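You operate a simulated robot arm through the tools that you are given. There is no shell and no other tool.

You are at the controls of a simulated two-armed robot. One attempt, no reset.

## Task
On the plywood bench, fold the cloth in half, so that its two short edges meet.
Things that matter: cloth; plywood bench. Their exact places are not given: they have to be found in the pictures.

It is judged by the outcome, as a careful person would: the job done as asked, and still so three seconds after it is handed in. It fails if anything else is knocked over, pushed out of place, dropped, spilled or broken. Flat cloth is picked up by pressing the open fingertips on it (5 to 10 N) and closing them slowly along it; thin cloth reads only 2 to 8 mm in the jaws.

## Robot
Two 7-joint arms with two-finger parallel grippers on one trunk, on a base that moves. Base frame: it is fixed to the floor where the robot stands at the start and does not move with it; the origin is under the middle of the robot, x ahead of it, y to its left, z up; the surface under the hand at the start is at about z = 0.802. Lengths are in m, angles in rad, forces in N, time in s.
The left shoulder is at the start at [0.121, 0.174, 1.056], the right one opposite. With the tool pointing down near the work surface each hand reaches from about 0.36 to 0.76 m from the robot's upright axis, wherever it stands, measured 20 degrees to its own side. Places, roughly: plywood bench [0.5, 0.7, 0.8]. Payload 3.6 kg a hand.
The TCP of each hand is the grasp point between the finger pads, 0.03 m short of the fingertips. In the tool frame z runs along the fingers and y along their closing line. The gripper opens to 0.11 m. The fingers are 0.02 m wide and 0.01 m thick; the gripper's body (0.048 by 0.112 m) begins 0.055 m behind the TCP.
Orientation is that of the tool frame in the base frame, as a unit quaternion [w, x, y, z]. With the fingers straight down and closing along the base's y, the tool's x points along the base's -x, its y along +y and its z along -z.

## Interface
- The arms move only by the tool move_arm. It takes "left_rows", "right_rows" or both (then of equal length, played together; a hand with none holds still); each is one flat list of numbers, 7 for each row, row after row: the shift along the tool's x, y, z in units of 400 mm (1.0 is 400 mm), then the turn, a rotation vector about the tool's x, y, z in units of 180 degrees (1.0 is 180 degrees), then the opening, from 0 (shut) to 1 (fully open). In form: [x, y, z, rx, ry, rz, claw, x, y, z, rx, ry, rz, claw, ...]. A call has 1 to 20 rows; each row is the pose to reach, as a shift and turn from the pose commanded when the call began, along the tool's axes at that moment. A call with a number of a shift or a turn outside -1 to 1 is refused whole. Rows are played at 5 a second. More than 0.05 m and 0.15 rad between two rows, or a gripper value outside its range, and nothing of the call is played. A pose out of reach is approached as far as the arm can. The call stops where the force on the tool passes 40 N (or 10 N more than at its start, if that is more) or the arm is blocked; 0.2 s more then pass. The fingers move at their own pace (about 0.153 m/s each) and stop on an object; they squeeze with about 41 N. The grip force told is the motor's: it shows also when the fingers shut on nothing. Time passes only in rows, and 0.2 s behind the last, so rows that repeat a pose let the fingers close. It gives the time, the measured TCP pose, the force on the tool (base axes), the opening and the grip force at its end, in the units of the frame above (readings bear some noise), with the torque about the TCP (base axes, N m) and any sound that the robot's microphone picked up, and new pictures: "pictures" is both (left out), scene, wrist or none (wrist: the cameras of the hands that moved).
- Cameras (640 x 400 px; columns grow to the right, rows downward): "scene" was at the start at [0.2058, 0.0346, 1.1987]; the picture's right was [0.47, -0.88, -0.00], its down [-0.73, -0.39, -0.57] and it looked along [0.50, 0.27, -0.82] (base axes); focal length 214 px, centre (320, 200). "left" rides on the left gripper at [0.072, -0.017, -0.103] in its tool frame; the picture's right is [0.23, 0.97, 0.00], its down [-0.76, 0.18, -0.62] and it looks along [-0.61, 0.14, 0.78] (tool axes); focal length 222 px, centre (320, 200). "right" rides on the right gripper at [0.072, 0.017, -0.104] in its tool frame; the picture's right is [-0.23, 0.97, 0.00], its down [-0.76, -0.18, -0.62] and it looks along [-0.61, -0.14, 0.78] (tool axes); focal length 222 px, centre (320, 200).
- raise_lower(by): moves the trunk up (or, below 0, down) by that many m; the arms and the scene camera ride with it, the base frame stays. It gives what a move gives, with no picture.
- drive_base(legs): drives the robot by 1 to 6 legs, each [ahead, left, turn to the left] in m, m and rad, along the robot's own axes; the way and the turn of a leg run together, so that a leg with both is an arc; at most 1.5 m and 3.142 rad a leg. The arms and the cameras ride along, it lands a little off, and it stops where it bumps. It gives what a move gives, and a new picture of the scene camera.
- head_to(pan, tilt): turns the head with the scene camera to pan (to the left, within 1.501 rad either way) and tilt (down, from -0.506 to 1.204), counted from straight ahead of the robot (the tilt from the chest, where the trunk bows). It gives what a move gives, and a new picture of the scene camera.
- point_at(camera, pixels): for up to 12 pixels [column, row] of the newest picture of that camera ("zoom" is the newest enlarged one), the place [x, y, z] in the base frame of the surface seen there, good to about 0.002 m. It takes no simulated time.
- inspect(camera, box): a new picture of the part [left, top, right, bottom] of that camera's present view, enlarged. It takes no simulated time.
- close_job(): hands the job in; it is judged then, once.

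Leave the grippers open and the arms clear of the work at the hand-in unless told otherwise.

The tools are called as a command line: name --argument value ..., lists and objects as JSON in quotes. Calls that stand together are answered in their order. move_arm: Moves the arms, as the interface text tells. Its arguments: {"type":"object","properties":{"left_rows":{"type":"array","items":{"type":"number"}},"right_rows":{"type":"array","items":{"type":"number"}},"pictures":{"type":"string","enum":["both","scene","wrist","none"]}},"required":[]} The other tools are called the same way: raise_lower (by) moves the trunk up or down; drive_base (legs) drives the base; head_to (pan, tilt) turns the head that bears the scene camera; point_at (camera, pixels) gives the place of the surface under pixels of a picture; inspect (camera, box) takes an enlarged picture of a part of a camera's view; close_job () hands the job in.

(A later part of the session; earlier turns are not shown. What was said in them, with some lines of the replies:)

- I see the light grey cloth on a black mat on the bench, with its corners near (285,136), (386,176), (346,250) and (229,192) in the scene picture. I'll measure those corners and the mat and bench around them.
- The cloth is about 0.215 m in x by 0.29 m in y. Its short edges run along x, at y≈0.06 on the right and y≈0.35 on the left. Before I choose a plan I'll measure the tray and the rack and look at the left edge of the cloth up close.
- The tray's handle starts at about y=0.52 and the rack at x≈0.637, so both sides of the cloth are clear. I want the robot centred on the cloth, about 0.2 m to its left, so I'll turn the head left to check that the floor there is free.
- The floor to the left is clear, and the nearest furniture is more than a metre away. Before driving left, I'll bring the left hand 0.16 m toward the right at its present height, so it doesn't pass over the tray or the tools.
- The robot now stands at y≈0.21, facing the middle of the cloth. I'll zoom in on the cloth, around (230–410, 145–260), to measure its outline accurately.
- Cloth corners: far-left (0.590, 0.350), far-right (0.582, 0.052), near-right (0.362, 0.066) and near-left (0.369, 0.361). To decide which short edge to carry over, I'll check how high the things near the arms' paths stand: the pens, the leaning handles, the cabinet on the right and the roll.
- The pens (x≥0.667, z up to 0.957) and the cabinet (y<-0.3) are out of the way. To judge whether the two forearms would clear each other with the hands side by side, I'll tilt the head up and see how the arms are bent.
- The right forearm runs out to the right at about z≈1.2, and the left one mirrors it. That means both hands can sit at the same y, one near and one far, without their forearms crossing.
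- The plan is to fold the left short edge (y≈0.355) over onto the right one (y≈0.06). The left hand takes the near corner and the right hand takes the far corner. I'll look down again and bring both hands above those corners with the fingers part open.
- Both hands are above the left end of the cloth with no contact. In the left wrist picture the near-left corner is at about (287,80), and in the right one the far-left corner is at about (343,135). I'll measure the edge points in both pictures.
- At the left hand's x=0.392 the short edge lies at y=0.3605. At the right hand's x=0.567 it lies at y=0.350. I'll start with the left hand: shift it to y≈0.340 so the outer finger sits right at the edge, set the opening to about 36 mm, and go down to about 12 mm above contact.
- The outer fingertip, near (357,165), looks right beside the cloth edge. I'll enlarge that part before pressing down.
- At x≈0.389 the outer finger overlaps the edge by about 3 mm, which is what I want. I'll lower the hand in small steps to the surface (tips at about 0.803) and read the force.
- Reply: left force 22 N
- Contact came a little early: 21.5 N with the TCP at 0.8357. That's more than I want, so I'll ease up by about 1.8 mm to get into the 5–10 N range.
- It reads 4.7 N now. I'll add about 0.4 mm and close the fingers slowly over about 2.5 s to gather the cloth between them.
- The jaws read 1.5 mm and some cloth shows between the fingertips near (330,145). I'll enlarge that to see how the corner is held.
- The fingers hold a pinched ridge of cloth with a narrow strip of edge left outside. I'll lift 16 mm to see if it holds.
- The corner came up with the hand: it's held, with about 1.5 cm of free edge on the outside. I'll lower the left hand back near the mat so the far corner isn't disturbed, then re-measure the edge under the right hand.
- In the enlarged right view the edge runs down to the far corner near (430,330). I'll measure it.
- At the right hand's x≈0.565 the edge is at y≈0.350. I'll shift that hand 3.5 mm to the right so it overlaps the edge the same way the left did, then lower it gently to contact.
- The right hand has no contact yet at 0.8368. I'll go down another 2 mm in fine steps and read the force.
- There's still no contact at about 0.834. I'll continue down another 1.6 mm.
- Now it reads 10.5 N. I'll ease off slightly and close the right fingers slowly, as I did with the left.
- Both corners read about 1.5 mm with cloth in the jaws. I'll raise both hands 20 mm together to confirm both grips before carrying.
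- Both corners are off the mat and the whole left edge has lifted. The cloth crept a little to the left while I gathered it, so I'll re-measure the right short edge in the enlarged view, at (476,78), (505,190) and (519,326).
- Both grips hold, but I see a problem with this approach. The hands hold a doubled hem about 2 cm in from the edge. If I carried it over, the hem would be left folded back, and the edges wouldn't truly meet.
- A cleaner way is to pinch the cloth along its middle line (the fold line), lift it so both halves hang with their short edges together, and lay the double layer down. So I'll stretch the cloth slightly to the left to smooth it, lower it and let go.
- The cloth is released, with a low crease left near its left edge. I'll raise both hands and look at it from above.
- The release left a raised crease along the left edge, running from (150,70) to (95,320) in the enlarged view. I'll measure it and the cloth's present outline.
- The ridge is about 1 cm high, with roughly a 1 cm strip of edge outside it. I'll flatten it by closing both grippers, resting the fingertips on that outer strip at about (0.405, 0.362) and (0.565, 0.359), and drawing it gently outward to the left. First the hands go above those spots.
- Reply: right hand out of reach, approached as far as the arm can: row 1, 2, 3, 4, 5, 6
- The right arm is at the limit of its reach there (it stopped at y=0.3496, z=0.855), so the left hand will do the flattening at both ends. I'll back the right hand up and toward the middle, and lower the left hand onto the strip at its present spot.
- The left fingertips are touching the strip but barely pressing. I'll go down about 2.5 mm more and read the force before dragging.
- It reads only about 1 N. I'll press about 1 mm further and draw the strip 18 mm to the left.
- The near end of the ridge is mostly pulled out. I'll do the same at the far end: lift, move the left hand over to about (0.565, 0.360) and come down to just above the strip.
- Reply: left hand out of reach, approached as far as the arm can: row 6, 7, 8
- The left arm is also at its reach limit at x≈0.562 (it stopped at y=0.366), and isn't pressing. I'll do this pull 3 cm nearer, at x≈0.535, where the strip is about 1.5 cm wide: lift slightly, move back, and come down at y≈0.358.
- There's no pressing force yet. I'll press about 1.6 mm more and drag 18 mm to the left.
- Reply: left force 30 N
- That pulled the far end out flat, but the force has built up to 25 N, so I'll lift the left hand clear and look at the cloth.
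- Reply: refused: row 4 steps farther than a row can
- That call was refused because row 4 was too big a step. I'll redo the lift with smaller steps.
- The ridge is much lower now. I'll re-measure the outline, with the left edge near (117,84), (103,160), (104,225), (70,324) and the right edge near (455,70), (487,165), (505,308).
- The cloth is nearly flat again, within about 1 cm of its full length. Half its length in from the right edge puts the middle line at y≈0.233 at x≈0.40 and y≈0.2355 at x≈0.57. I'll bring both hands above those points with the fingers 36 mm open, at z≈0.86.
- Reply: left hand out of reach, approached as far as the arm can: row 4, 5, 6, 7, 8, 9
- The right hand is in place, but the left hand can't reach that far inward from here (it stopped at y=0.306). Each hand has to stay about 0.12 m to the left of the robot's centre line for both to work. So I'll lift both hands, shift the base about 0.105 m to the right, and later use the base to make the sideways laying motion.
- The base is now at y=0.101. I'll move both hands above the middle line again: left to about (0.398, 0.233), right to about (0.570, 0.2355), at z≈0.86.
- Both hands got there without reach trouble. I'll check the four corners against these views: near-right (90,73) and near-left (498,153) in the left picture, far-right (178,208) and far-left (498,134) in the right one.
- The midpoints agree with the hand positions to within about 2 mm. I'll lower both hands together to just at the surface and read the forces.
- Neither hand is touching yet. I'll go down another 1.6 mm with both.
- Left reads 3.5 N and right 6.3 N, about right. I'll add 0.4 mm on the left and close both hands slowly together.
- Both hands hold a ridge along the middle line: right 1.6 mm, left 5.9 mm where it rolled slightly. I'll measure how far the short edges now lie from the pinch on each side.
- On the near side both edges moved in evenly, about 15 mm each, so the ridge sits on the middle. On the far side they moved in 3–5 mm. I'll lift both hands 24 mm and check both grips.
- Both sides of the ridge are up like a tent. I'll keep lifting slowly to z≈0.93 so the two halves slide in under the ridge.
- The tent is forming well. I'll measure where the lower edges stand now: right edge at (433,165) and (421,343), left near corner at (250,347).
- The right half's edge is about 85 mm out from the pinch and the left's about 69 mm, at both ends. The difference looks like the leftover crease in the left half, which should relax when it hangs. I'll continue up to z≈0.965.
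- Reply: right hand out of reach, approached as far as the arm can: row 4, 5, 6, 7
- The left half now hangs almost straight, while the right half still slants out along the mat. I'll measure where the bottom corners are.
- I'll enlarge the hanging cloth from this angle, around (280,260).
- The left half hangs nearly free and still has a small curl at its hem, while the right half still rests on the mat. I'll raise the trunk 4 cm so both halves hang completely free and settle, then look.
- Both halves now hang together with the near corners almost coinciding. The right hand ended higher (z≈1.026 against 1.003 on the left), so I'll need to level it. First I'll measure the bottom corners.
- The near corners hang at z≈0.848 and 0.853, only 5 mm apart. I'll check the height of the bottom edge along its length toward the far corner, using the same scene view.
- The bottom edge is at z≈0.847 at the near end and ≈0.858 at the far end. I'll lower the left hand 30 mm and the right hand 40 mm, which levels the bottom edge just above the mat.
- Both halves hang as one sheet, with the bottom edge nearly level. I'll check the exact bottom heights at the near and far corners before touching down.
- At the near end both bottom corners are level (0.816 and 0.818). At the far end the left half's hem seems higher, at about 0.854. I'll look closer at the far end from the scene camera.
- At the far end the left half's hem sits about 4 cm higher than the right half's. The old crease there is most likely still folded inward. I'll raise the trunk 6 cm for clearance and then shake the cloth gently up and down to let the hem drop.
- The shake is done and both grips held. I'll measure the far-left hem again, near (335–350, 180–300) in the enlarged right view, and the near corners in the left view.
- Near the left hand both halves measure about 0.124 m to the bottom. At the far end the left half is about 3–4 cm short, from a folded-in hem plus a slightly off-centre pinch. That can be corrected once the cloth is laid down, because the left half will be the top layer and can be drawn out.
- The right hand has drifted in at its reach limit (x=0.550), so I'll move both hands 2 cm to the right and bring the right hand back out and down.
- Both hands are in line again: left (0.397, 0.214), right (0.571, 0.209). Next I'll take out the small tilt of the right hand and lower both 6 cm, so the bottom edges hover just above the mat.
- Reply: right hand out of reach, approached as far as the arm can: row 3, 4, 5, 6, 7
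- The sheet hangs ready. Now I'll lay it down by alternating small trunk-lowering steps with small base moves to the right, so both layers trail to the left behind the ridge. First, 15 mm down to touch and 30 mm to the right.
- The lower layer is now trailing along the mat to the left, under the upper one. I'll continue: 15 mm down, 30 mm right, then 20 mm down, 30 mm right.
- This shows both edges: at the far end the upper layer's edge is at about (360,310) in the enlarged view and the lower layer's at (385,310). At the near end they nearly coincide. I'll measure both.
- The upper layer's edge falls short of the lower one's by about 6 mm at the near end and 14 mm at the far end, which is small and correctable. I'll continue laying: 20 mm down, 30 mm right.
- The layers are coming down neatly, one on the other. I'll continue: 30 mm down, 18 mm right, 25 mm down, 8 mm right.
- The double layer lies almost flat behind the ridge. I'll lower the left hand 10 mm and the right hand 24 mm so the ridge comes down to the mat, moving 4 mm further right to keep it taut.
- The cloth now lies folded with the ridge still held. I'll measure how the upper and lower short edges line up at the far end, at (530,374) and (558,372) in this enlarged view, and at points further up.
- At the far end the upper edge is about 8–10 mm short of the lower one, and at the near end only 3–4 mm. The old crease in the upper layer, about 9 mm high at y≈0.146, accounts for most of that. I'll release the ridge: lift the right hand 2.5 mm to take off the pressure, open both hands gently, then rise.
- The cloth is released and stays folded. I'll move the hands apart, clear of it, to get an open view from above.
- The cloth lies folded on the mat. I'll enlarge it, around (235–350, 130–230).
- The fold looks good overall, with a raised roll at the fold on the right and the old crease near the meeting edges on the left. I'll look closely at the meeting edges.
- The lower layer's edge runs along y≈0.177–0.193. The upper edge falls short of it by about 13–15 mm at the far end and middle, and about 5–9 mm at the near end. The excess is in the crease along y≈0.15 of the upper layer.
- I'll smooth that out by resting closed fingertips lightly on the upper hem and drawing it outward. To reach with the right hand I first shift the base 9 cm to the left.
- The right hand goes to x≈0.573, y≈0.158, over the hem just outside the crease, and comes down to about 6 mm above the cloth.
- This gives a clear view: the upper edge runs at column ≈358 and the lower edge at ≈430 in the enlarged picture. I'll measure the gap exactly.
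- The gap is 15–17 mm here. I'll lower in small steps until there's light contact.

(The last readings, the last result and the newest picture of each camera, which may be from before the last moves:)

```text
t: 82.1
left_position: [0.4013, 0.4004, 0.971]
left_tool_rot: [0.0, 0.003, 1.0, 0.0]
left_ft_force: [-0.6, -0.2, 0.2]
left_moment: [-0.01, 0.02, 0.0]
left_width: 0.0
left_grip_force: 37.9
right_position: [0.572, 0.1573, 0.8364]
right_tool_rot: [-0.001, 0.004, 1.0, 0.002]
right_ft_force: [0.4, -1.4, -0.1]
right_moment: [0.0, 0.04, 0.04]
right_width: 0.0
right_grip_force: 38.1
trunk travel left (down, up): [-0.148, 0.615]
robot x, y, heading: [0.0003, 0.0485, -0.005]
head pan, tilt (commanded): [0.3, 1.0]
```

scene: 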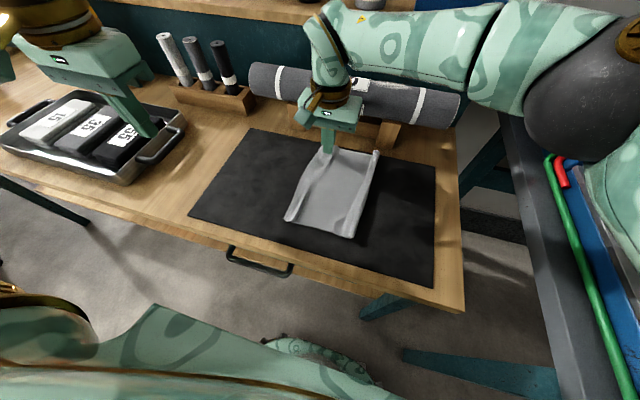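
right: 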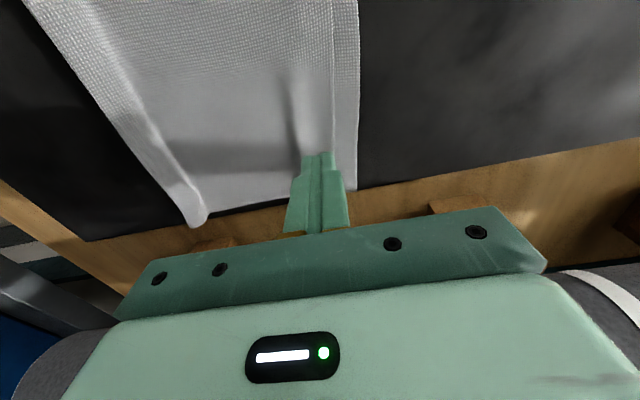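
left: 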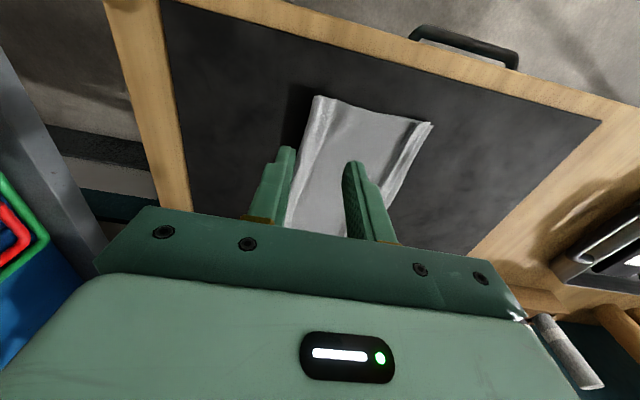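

There's no contact yet at 0.8364. I'll go down another 1.2 mm, then start drawing it to the left by 14 mm and watch the force.

move_arm --right_rows '[0, 0, 0.002, 0, 0, 0, 0, 0, 0, 0.003, 0, 0, 0, 0, 0, 0.009, 0.003, 0, 0, 0, 0, 0, 0.018, 0.003, 0, 0, 0, 0, 0, 0.027, 0.003, 0, 0, 0, 0, 0, 0.035, 0.003, 0, 0, 0, 0]' --pictures "both"

inspect --camera "right" --box '[220, 40, 420, 180]'

```text
t: 83.5
left_position: [0.4015, 0.3987, 0.9716]
left_tool_rot: [0.0, 0.003, 1.0, -0.002]
left_ft_force: [-0.1, 0.0, 0.1]
left_moment: [-0.02, 0.01, 0.03]
left_width: 0.0
left_grip_force: 38.0
right_position: [0.5729, 0.1721, 0.837]
right_tool_rot: [-0.001, 0.003, 1.0, 0.002]
right_ft_force: [-0.5, 0.0, -0.1]
right_moment: [-0.04, -0.01, -0.01]
right_width: 0.0
right_grip_force: 37.8
trunk travel left (down, up): [-0.148, 0.615]
robot x, y, heading: [0.0022, 0.0477, -0.006]
head pan, tilt (commanded): [0.3, 1.0]
```

scene: 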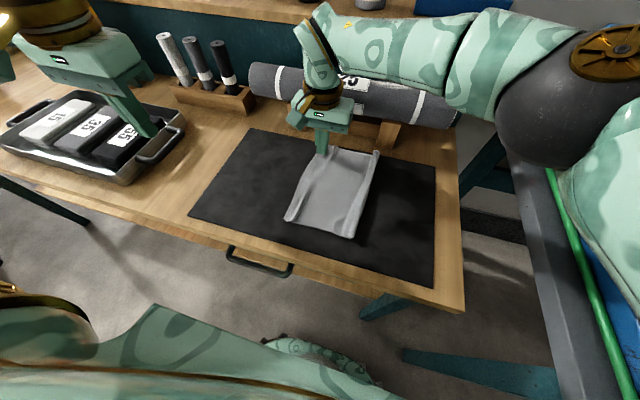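
right: 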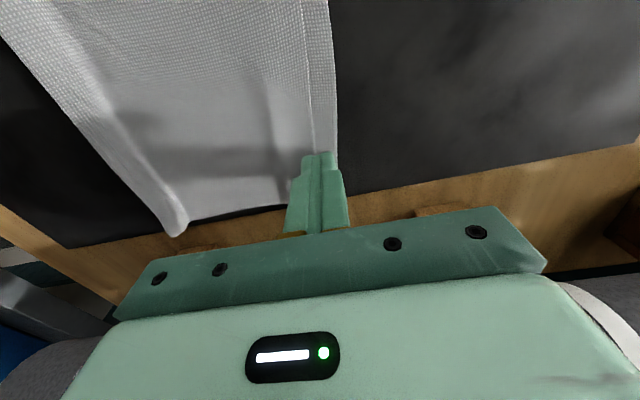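

```text
2.86 times, centred on (320, 110) of right
```

zoom: 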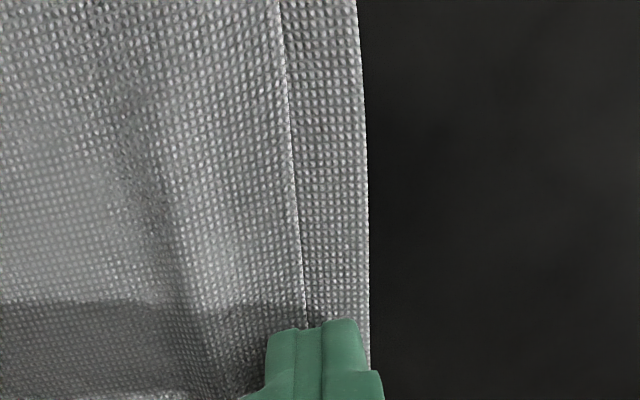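

point_at --camera "zoom" --pixels '[[302, 310], [366, 310], [293, 200], [366, 200], [283, 60], [361, 60], [180, 250]]'

```text
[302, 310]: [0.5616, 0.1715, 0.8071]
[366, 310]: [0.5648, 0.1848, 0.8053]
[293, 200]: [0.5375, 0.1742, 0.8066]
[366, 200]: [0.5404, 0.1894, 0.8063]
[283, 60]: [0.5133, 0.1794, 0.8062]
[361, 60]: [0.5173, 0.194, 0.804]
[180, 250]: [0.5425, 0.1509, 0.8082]
```

The upper edge moved out about 3 mm with practically no force. I'll lift, go back to y≈0.158, and repeat with a little more pressure (about 2 mm deeper), drawing it 16 mm.

move_arm --right_rows '[0, 0, -0.012, 0, 0, 0, 0, 0, -0.02, -0.012, 0, 0, 0, 0, 0, -0.037, -0.012, 0, 0, 0, 0, 0, -0.037, 0, 0, 0, 0, 0, 0, -0.037, 0.004, 0, 0, 0, 0, 0, -0.037, 0.006, 0, 0, 0, 0, 0, -0.037, 0.006, 0, 0, 0, 0]' --pictures "none"

```text
t: 85.1
left_position: [0.4002, 0.3992, 0.9724]
left_tool_rot: [0.001, 0.003, 1.0, 0.0]
left_ft_force: [0.4, 0.9, -0.6]
left_moment: [0.0, 0.0, 0.02]
left_width: 0.0
left_grip_force: 37.7
right_position: [0.5728, 0.1575, 0.8328]
right_tool_rot: [0.0, 0.003, 1.0, 0.002]
right_ft_force: [0.3, 0.7, 12.7]
right_moment: [0.0, 0.05, 0.01]
right_width: 0.0002
right_grip_force: 37.5
trunk travel left (down, up): [-0.148, 0.615]
robot x, y, heading: [0.0041, 0.0551, -0.002]
head pan, tilt (commanded): [0.3, 1.0]
```

It reads 12.7 N, a bit much. I'll ease off 1 mm and draw 16 mm to the left.

move_arm --right_rows '[0, 0, -0.0025, 0, 0, 0, 0, 0, 0.008, -0.0025, 0, 0, 0, 0, 0, 0.016, -0.0025, 0, 0, 0, 0, 0, 0.024, -0.0025, 0, 0, 0, 0, 0, 0.032, -0.0025, 0, 0, 0, 0, 0, 0.04, -0.0025, 0, 0, 0, 0]' --pictures "wrist"

inspect --camera "right" --box '[220, 40, 420, 180]'

```text
t: 86.5
left_position: [0.4003, 0.3993, 0.972]
left_tool_rot: [-0.001, 0.003, 1.0, 0.0]
left_ft_force: [-0.3, -0.5, -0.6]
left_moment: [0.02, 0.0, -0.01]
left_width: 0.0002
left_grip_force: 37.5
right_position: [0.5728, 0.1738, 0.8343]
right_tool_rot: [-0.001, 0.003, 1.0, 0.002]
right_ft_force: [-0.1, -1.6, 2.5]
right_moment: [-0.05, -0.01, 0.01]
right_width: 0.0001
right_grip_force: 37.5
trunk travel left (down, up): [-0.148, 0.615]
robot x, y, heading: [-0.0043, 0.0501, -0.006]
head pan, tilt (commanded): [0.3, 1.0]
```

right: 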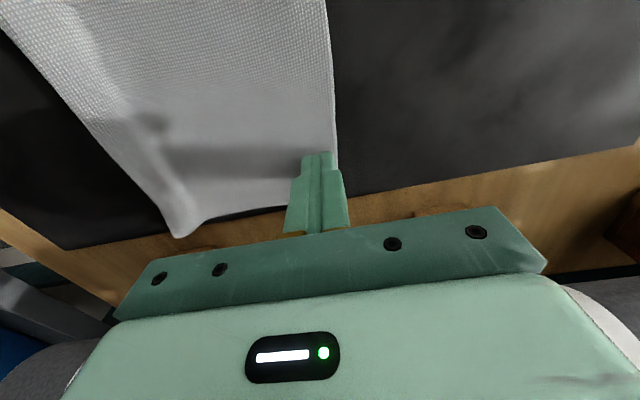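

```text
2.86 times, centred on (320, 110) of right
```

zoom: 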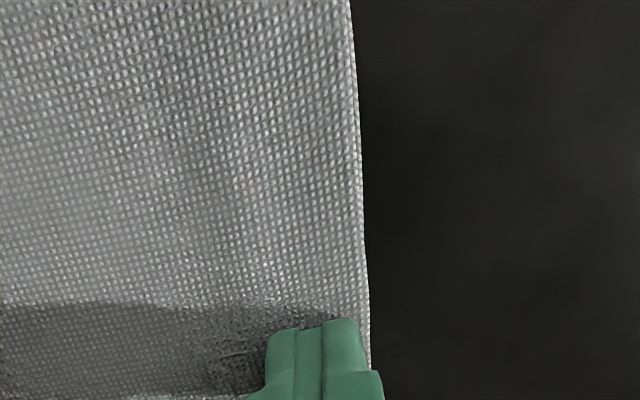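

The crease at the far end is gone, and the upper edge now runs right along the lower edge with no separate line visible. I'll lift the right hand off and away, and look from above.

move_arm --right_rows '[0, 0, -0.02, 0, 0, 0, 0, 0, 0, -0.1, 0, 0, 0, 0, 0, 0, -0.2, 0, 0, 0, 0, 0, -0.1, -0.28, 0, 0, 0, 0, 0, -0.2, -0.32, 0, 0, 0, 0, 0, -0.3, -0.32, 0, 0, 0, 0, 0, -0.4, -0.32, 0, 0, 0, 0]' --pictures "both"

inspect --camera "scene" --box '[260, 130, 400, 245]'

```text
refused: row 4 steps farther than a row can; nothing moved
```

```text
3.48 times, centred on (330, 188) of scene
```

zoom: 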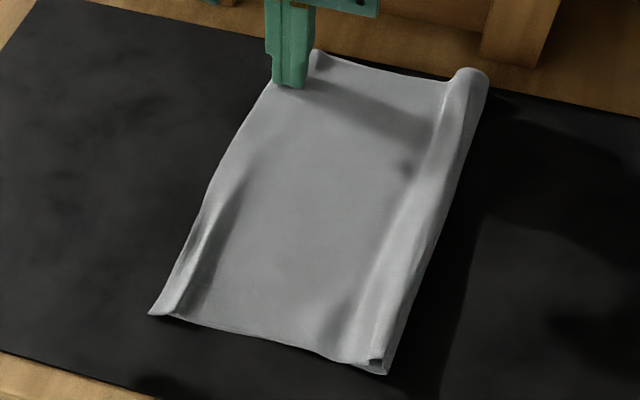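

That call was refused because one step was too large. I'll repeat the lift with smaller steps.

move_arm --right_rows '[0, 0, -0.02, 0, 0, 0, 0, 0, 0, -0.1, 0, 0, 0, 0, 0, 0, -0.2, 0, 0, 0, 0, 0, -0.06, -0.28, 0, 0, 0, 0, 0, -0.15, -0.32, 0, 0, 0, 0, 0, -0.25, -0.32, 0, 0, 0, 0, 0, -0.35, -0.32, 0, 0, 0, 0, 0, -0.43, -0.32, 0, 0, 0, 0]' --pictures "both"

inspect --camera "scene" --box '[260, 130, 400, 245]'

```text
t: 88.3
left_position: [0.4017, 0.3991, 0.9718]
left_tool_rot: [0.0, 0.003, 1.0, 0.0]
left_ft_force: [0.3, 1.4, 0.2]
left_moment: [-0.01, 0.0, -0.05]
left_width: 0.0003
left_grip_force: 37.4
right_position: [0.5723, 0.0009, 0.9608]
right_tool_rot: [-0.001, 0.003, 1.0, 0.002]
right_ft_force: [0.6, 0.3, 1.1]
right_moment: [0.03, -0.01, 0.0]
right_width: 0.0
right_grip_force: 37.9
trunk travel left (down, up): [-0.148, 0.615]
robot x, y, heading: [-0.0003, 0.0455, -0.005]
head pan, tilt (commanded): [0.3, 1.0]
```

scene: 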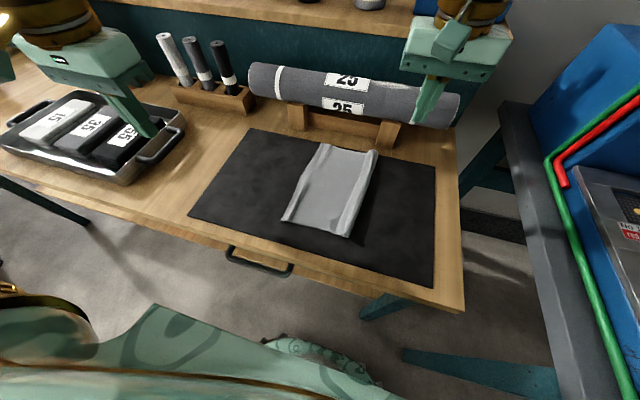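
right: 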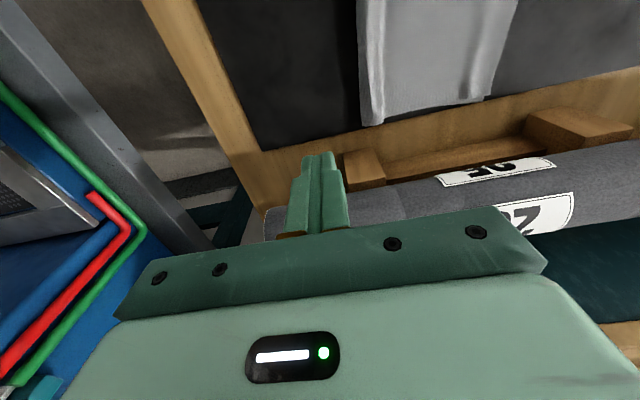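

```text
3.48 times, centred on (330, 188) of scene
```

zoom: 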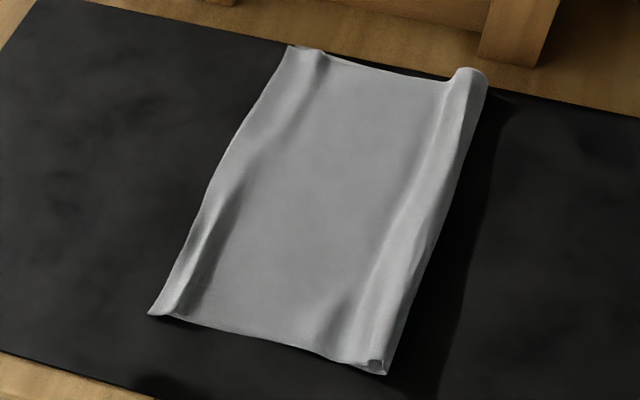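

Better: the meeting edges look aligned. I'll look closely along the left edge, at the far half and the near half.

inspect --camera "scene" --box '[300, 135, 345, 185]'

inspect --camera "scene" --box '[275, 175, 325, 230]'

```text
8.00 times, centred on (322, 160) of scene
```

zoom: 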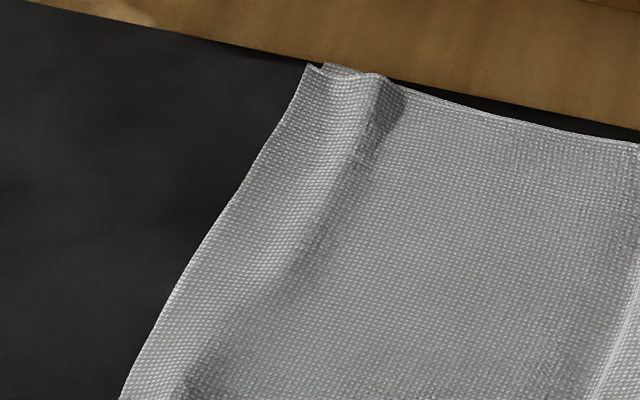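

```text
7.27 times, centred on (300, 202) of scene
```

zoom: 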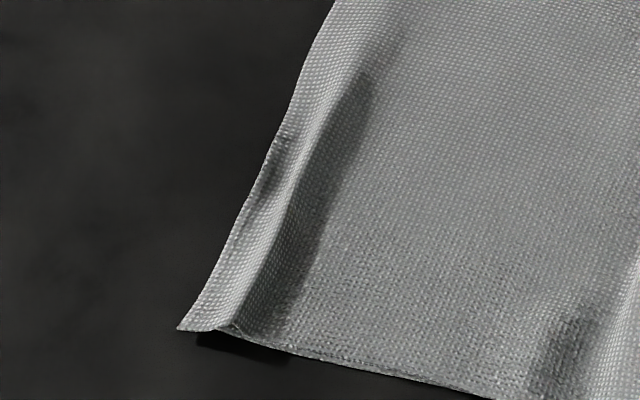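

At the far corner the upper layer now extends slightly past the lower one. I'll measure the corner positions, using the near-half view here: (180,329) is the upper corner and (238,332) is where the lower layer shows.

point_at --camera "zoom" --pixels '[[181, 327], [215, 328], [238, 333], [250, 338], [200, 305], [230, 240], [275, 150], [310, 60], [293, 180], [270, 215]]'

point_at --camera "scene" --pixels '[[321, 145], [323, 144], [329, 145], [315, 156], [306, 172], [297, 192], [375, 152], [350, 236]]'

```text
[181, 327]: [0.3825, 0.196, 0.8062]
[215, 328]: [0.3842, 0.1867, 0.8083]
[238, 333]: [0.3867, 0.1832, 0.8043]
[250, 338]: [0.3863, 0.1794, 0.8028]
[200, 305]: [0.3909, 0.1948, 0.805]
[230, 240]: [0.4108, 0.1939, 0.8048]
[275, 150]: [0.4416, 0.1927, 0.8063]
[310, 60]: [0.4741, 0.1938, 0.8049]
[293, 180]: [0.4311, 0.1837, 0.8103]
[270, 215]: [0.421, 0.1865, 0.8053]
```

```text
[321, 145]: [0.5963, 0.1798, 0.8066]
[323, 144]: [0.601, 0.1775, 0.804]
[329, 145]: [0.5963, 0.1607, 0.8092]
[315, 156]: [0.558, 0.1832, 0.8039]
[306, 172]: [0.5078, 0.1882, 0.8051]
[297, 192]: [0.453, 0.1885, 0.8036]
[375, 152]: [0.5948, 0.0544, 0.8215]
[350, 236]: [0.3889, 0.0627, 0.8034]
```

The upper edge now runs from (0.3825, 0.196) to (0.596, 0.180), and the lower from about (0.387, 0.193) to (0.603, 0.177). The short edges meet to within a few mm.

What remains is the raised roll along the fold, up to about 2 cm high near y≈0.055. I'll measure its shape before pressing it flat.

inspect --camera "scene" --box '[330, 140, 390, 245]'

```text
3.81 times, centred on (360, 192) of scene
```

zoom: 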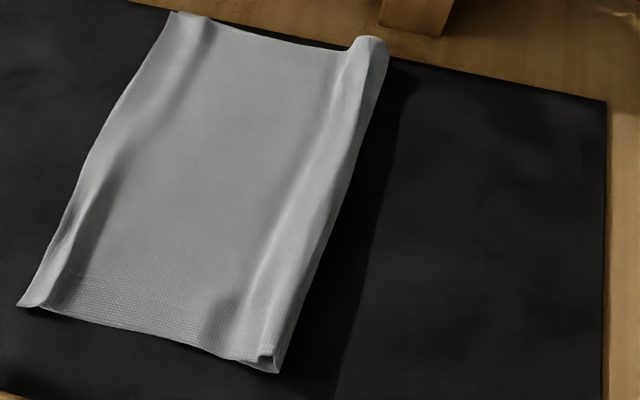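

point_at --camera "zoom" --pixels '[[365, 42], [385, 55], [345, 110], [362, 130], [310, 190], [330, 215], [275, 270], [300, 290], [250, 340], [278, 368], [240, 300], [300, 130]]'

```text
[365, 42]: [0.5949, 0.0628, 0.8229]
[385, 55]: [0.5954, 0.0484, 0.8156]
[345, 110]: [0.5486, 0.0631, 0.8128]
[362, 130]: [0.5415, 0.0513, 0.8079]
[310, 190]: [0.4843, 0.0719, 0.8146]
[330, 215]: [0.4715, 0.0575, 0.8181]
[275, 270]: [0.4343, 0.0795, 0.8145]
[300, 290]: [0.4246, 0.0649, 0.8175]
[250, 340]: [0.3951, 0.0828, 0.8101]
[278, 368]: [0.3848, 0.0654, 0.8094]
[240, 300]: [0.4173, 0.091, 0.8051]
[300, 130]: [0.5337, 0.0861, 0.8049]
```

The roll's crest runs from about (0.595, 0.060) to (0.395, 0.078), 1–2 cm high. I'll press it down gently from straight above with the right hand's closed fingertips, starting at about (0.575, 0.058), first coming to just above it.

move_arm --right_rows '[-0.004, 0.07, 0, 0, 0, 0, 0, -0.0075, 0.14, 0, 0, 0, 0, 0, -0.0075, 0.14, 0.1, 0, 0, 0, 0, -0.0075, 0.14, 0.2, 0, 0, 0, 0, -0.0075, 0.14, 0.25, 0, 0, 0, 0, -0.0075, 0.14, 0.27, 0, 0, 0, 0, -0.0075, 0.14, 0.285, 0, 0, 0, 0, -0.0075, 0.14, 0.295, 0, 0, 0, 0, -0.0075, 0.14, 0.3, 0, 0, 0, 0]' --pictures "both"

inspect --camera "right" --box '[220, 40, 460, 200]'

```text
t: 90.3
left_position: [0.401, 0.3997, 0.9716]
left_tool_rot: [-0.001, 0.003, 1.0, -0.001]
left_ft_force: [0.6, -0.2, 0.0]
left_moment: [0.02, 0.0, -0.01]
left_width: 0.0
left_grip_force: 37.8
right_position: [0.576, 0.0563, 0.8412]
right_tool_rot: [-0.001, 0.002, 1.0, 0.002]
right_ft_force: [-0.1, -0.2, -0.4]
right_moment: [0.0, -0.03, -0.01]
right_width: 0.0
right_grip_force: 37.6
trunk travel left (down, up): [-0.148, 0.615]
robot x, y, heading: [-0.0009, 0.0509, -0.005]
head pan, tilt (commanded): [0.3, 1.0]
```

scene: 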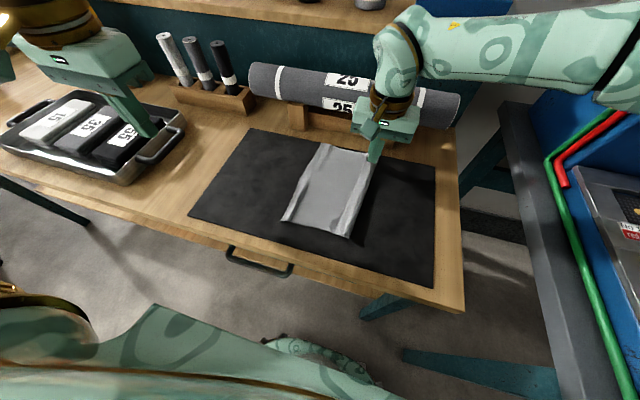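
right: 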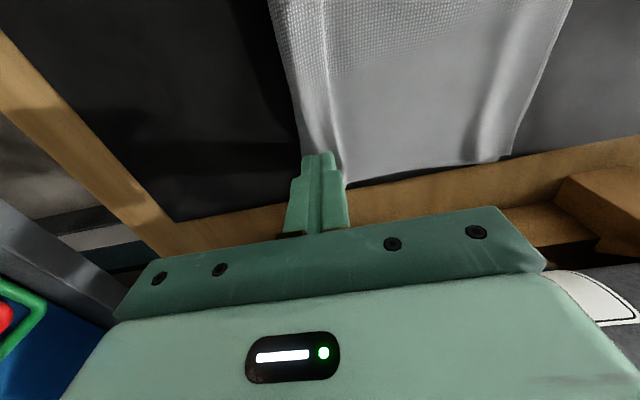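

```text
2.50 times, centred on (340, 120) of right
```

zoom: 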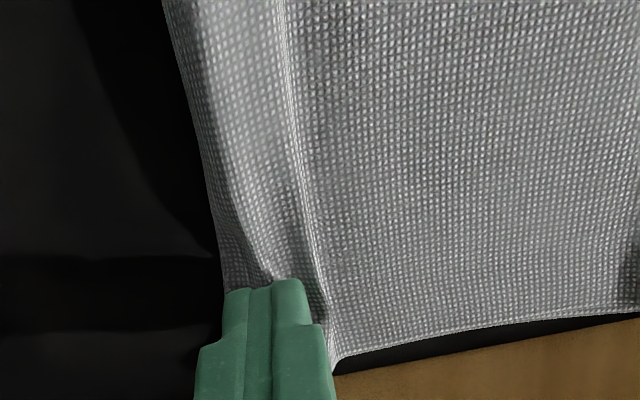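

The fingertips have sunk into the roll with hardly any force. I'll press 4 mm further, then repeat the press at x≈0.53 and x≈0.49 in the same call, lifting in between.

move_arm --right_rows '[0, 0, 0.006, 0, 0, 0, 0, 0, 0, 0.01, 0, 0, 0, 0, 0, 0, 0.01, 0, 0, 0, 0, 0, 0, -0.03, 0, 0, 0, 0, 0, 0, -0.08, 0, 0, 0, 0, 0.11, 0.009, -0.08, 0, 0, 0, 0, 0.11, 0.009, -0.02, 0, 0, 0, 0, 0.11, 0.009, 0, 0, 0, 0, 0, 0.11, 0.009, 0.01, 0, 0, 0, 0, 0.11, 0.009, 0.01, 0, 0, 0, 0, 0.11, 0.009, -0.03, 0, 0, 0, 0, 0.11, 0.009, -0.08, 0, 0, 0, 0, 0.22, 0.02, -0.08, 0, 0, 0, 0, 0.22, 0.02, -0.02, 0, 0, 0, 0, 0.22, 0.02, 0, 0, 0, 0, 0, 0.22, 0.02, 0.01, 0, 0, 0, 0, 0.22, 0.02, 0.01, 0, 0, 0, 0, 0.22, 0.02, -0.03, 0, 0, 0, 0, 0.22, 0.02, -0.1, 0, 0, 0, 0]' --pictures "both"

inspect --camera "scene" --box '[260, 130, 400, 245]'

```text
t: 94.3
left_position: [0.4006, 0.4001, 0.971]
left_tool_rot: [0.001, 0.003, 1.0, 0.0]
left_ft_force: [-0.6, -0.9, -0.1]
left_moment: [-0.01, 0.01, -0.01]
left_width: 0.0001
left_grip_force: 37.6
right_position: [0.4849, 0.0665, 0.882]
right_tool_rot: [-0.001, 0.003, 1.0, 0.002]
right_ft_force: [0.0, 0.0, -1.1]
right_moment: [-0.03, 0.0, -0.01]
right_width: 0.0001
right_grip_force: 37.6
trunk travel left (down, up): [-0.148, 0.615]
robot x, y, heading: [-0.0027, 0.0525, -0.005]
head pan, tilt (commanded): [0.3, 1.0]
```

scene: 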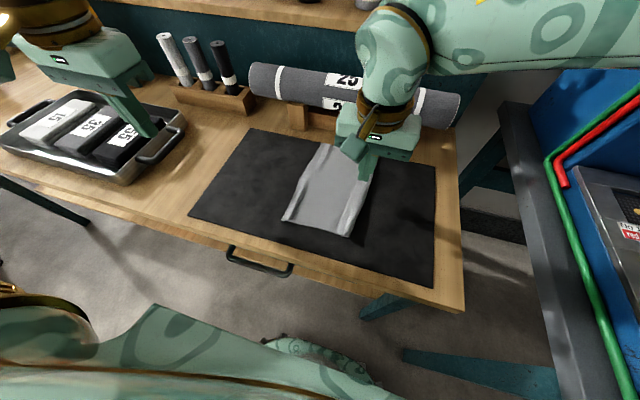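
right: 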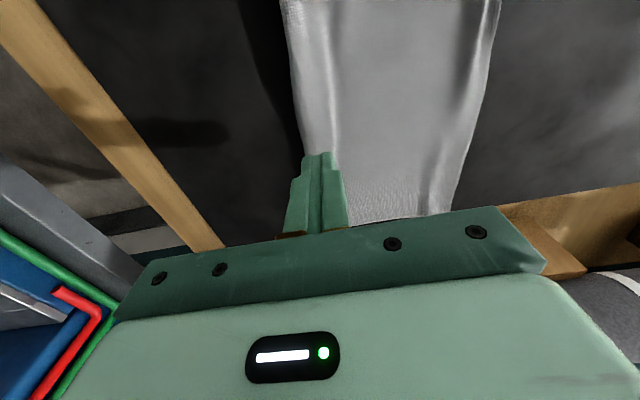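

```text
3.48 times, centred on (330, 188) of scene
```

zoom: 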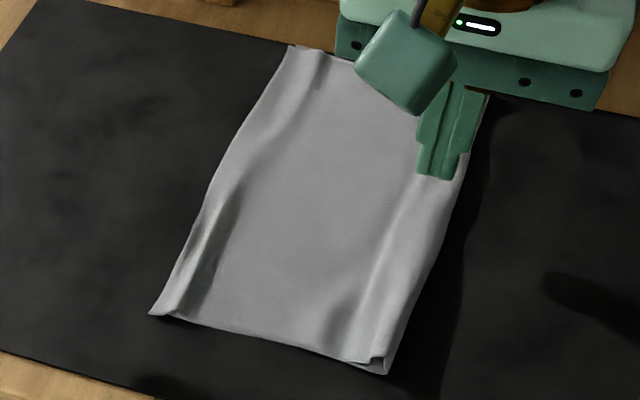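

The far and middle parts of the roll are flatter now. I'll try to reach the near part with the right hand, staying high at first: to x≈0.44, then x≈0.41.

move_arm --right_rows '[0.055, 0.005, 0, 0, 0, 0, 0, 0.11, 0.009, 0, 0, 0, 0, 0, 0.15, 0.013, 0, 0, 0, 0, 0, 0.19, 0.017, 0, 0, 0, 0, 0, 0.19, 0.017, 0, 0, 0, 0, 0]' --pictures "scene"

```text
t: 95.5
left_position: [0.4001, 0.3994, 0.9719]
left_tool_rot: [0.0, 0.002, 1.0, -0.001]
left_ft_force: [0.3, 0.3, 0.8]
left_moment: [-0.04, 0.02, 0.02]
left_width: 0.0
left_grip_force: 37.5
right_position: [0.4101, 0.0728, 0.8827]
right_tool_rot: [0.0, 0.003, 1.0, 0.002]
right_ft_force: [0.1, 0.3, 0.4]
right_moment: [-0.01, 0.02, 0.0]
right_width: 0.0
right_grip_force: 38.0
trunk travel left (down, up): [-0.148, 0.615]
robot x, y, heading: [0.0001, 0.0529, -0.002]
head pan, tilt (commanded): [0.3, 1.0]
```

scene: 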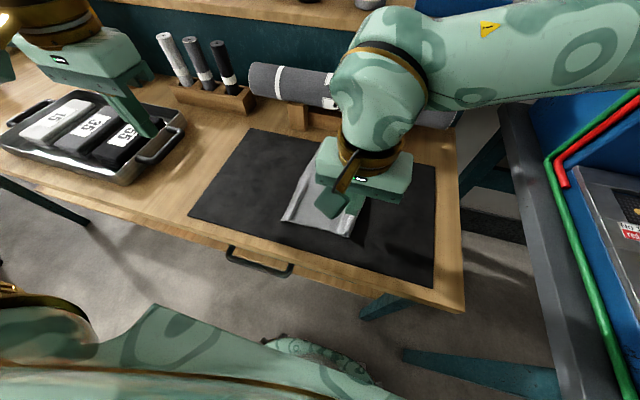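

It reaches (0.410, 0.073). I'll press here down to about 0.838, lift, then press again at x≈0.45 and lift.

move_arm --right_rows '[0, 0, 0.05, 0, 0, 0, 0, 0, 0, 0.085, 0, 0, 0, 0, 0, 0, 0.1, 0, 0, 0, 0, 0, 0, 0.108, 0, 0, 0, 0, 0, 0, 0.112, 0, 0, 0, 0, 0, 0, 0.112, 0, 0, 0, 0, 0, 0, 0.08, 0, 0, 0, 0, 0, 0, 0.02, 0, 0, 0, 0, -0.1, -0.005, 0.02, 0, 0, 0, 0, -0.1, -0.005, 0.08, 0, 0, 0, 0, -0.1, -0.005, 0.1, 0, 0, 0, 0, -0.1, -0.005, 0.11, 0, 0, 0, 0, -0.1, -0.005, 0.112, 0, 0, 0, 0, -0.1, -0.005, 0.08, 0, 0, 0, 0, -0.1, -0.005, 0.0, 0, 0, 0, 0, -0.1, -0.005, -0.1, 0, 0, 0, 0, -0.1, -0.1, -0.16, 0, 0, 0, 0, -0.15, -0.2, -0.2, 0, 0, 0, 0]' --pictures "both"

inspect --camera "scene" --box '[260, 130, 400, 245]'

```text
t: 99.3
left_position: [0.4007, 0.399, 0.9727]
left_tool_rot: [0.0, 0.003, 1.0, 0.001]
left_ft_force: [0.1, 0.0, 0.1]
left_moment: [0.01, 0.0, -0.01]
left_width: 0.0
left_grip_force: 37.9
right_position: [0.4736, -0.0089, 0.9596]
right_tool_rot: [-0.002, 0.002, 1.0, 0.002]
right_ft_force: [0.5, -0.4, -0.7]
right_moment: [-0.02, 0.04, 0.03]
right_width: 0.0
right_grip_force: 38.0
trunk travel left (down, up): [-0.148, 0.615]
robot x, y, heading: [-0.0018, 0.0539, -0.004]
head pan, tilt (commanded): [0.3, 1.0]
```

scene: 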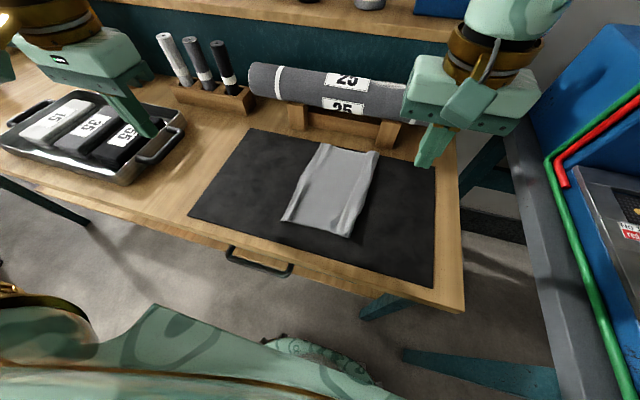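
right: 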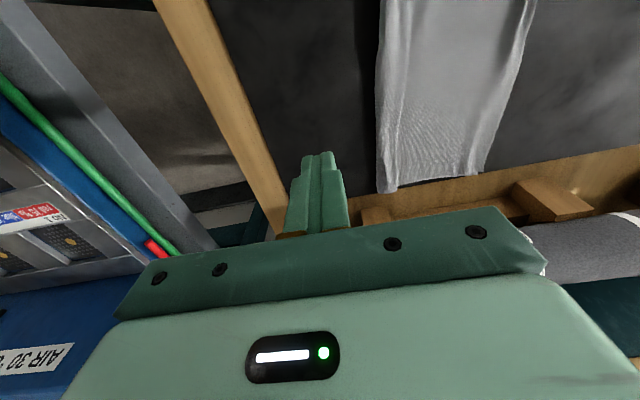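

```text
3.48 times, centred on (330, 188) of scene
```

zoom: 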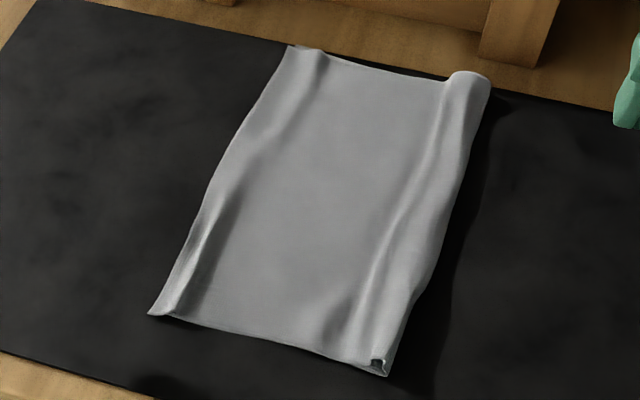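

The roll is lower now, though a little springs back. I'll move the left hand over the meeting edges at a height of 0.95 to check their alignment close up from its camera.

move_arm --left_rows '[0, -0.1, 0, 0, 0, 0, 0, 0, -0.2, 0, 0, 0, 0, 0, 0, -0.3, 0, 0, 0, 0, 0, 0, -0.4, 0, 0, 0, 0, 0]' --pictures "wrist"

inspect --camera "left" --box '[80, 20, 320, 210]'

```text
t: 100.3
left_position: [0.3996, 0.2381, 0.9702]
left_tool_rot: [0.0, 0.004, 1.0, 0.0]
left_ft_force: [-0.9, -0.2, -0.2]
left_moment: [0.01, -0.04, -0.02]
left_width: 0.0
left_grip_force: 37.5
right_position: [0.4735, -0.0099, 0.9581]
right_tool_rot: [0.0, 0.002, 1.0, 0.002]
right_ft_force: [-0.7, 0.4, 0.3]
right_moment: [-0.02, 0.01, 0.01]
right_width: 0.0
right_grip_force: 37.4
trunk travel left (down, up): [-0.148, 0.615]
robot x, y, heading: [0.0018, 0.0498, -0.01]
head pan, tilt (commanded): [0.3, 1.0]
```

left: 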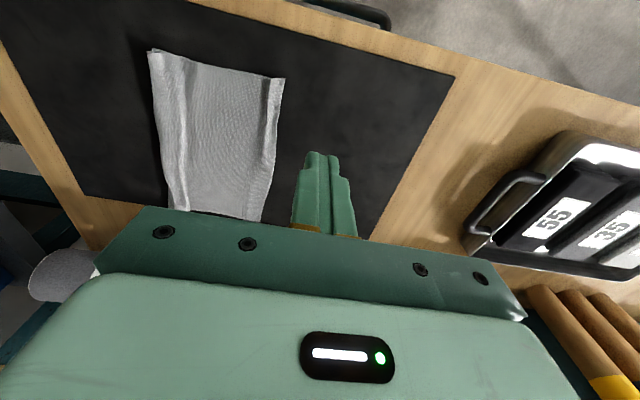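

```text
2.11 times, centred on (200, 115) of left
```

zoom: 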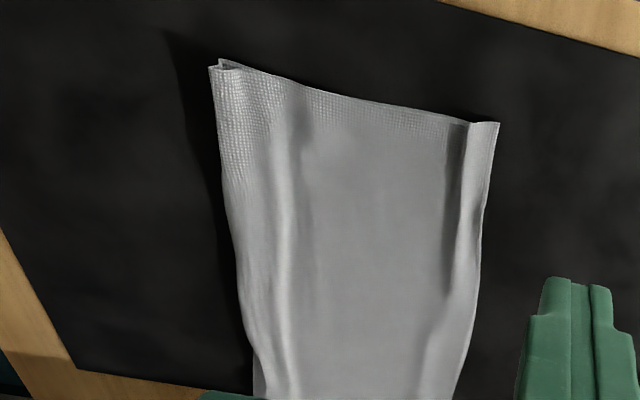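

Seen from above, the outline is a neat half-size rectangle. I'll zoom in further on the meeting edge (the right side of this view) to see both layers.

inspect --camera "left" --box '[225, 60, 315, 130]'

inspect --camera "left" --box '[215, 130, 305, 220]'

```text
5.71 times, centred on (270, 95) of left
```

zoom: 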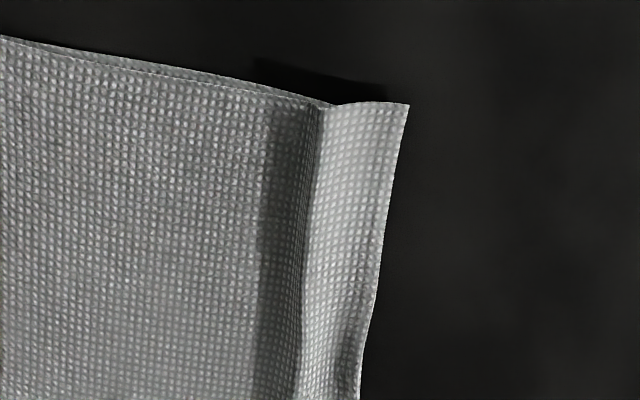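

```text
4.44 times, centred on (260, 175) of left
```

zoom: 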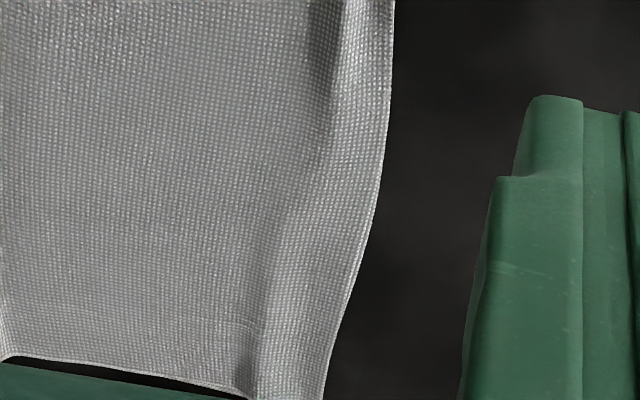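

The meeting edges coincide: no lower layer shows beyond the upper one, and the measured outline matches to within a few mm. The cloth is folded in half on the mat and nothing else has been moved. I'll now back both arms up and away to the sides and open the grippers.

move_arm --left_rows '[0, 0.05, -0.06, 0, 0, 0, 0.2, 0, 0.15, -0.1, 0, 0, 0, 0.4, 0, 0.25, -0.12, 0, 0, 0, 0.6, 0, 0.35, -0.12, 0, 0, 0, 0.8, 0, 0.45, -0.12, 0, 0, 0, 1, 0, 0.45, -0.12, 0, 0, 0, 1, 0, 0.45, -0.12, 0, 0, 0, 1]' --right_rows '[0, -0.04, -0.04, 0, 0, 0, 0.2, 0, -0.08, -0.08, 0, 0, 0, 0.4, 0, -0.13, -0.1, 0, 0, 0, 0.6, 0, -0.18, -0.1, 0, 0, 0, 0.8, 0, -0.2, -0.1, 0, 0, 0, 1, 0, -0.2, -0.1, 0, 0, 0, 1, 0, -0.2, -0.1, 0, 0, 0, 1]' --pictures "both"

inspect --camera "scene" --box '[240, 120, 420, 260]'

```text
t: 101.9
left_position: [0.4036, 0.4207, 1.0209]
left_tool_rot: [0.001, 0.002, 1.0, -0.002]
left_ft_force: [-0.1, 0.2, -0.2]
left_moment: [-0.04, -0.04, 0.03]
left_width: 0.1099
left_grip_force: 0.0
right_position: [0.4707, -0.0899, 1.0021]
right_tool_rot: [-0.001, 0.002, 1.0, 0.002]
right_ft_force: [0.4, 0.7, 0.0]
right_moment: [0.03, 0.03, 0.01]
right_width: 0.1099
right_grip_force: 0.1
trunk travel left (down, up): [-0.148, 0.615]
robot x, y, heading: [-0.0009, 0.0505, -0.009]
head pan, tilt (commanded): [0.3, 1.0]
```

scene: 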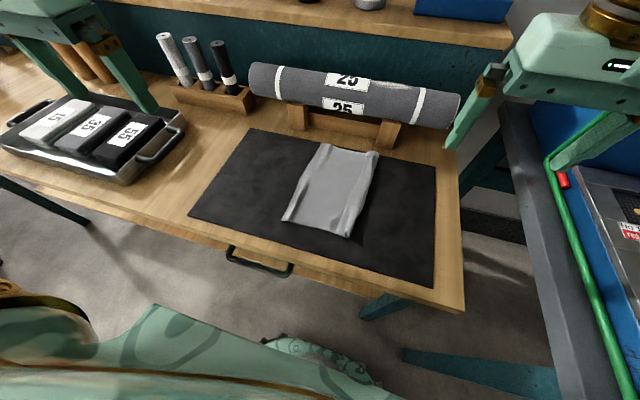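
right: 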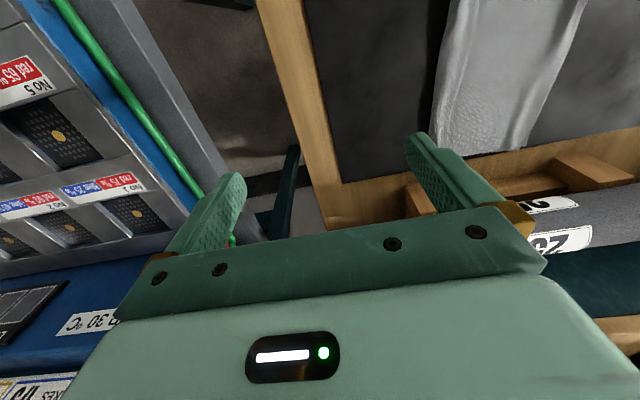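
left: 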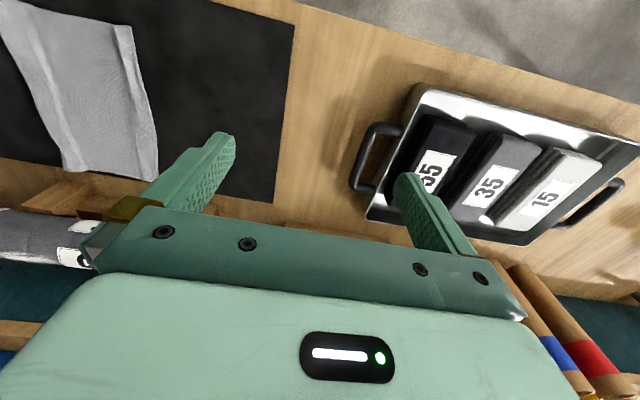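

```text
2.86 times, centred on (330, 190) of scene
```

zoom: 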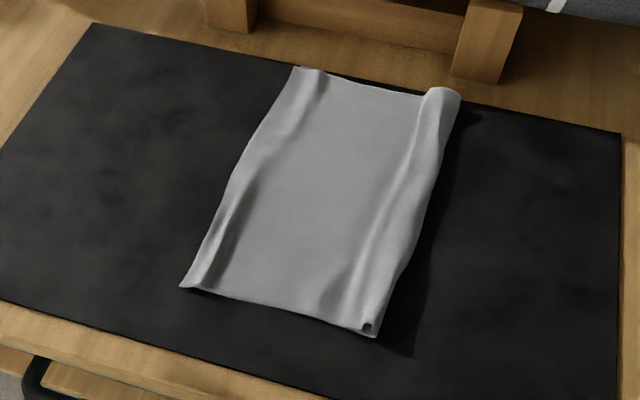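

The cloth lies folded in half on the bench mat with its short edges together. Both arms are up and clear with the grippers open, and the tray, pens, roll and bottles are where they were. I'm handing the job in.

close_job

```text
The job is handed in.
```

I folded the cloth in half on the bench mat and handed the job in. Its two short edges meet along their whole length, to within a few millimetres by my last measurements. At the far corner the upper layer sits about 5–10 mm nearer the robot than the lower one.

- **How it was folded:** I pinched the cloth along its middle line with both hands and lifted it so the halves hung together. Then I laid it down as a double layer and drew the upper edge out to match the lower one.
- **Not perfectly flat:** a soft roll is left along the fold; it was up to about 2 cm high before I pressed it down, and it springs back a little. A slight crease also remains near the meeting edges, from an earlier grip I gave up on.
- **Where it ended up:** the folded cloth lies toward the right of where it started, still on the mat.
- **Surroundings:** nothing else was touched or moved. Both arms are up and clear, with the grippers open.
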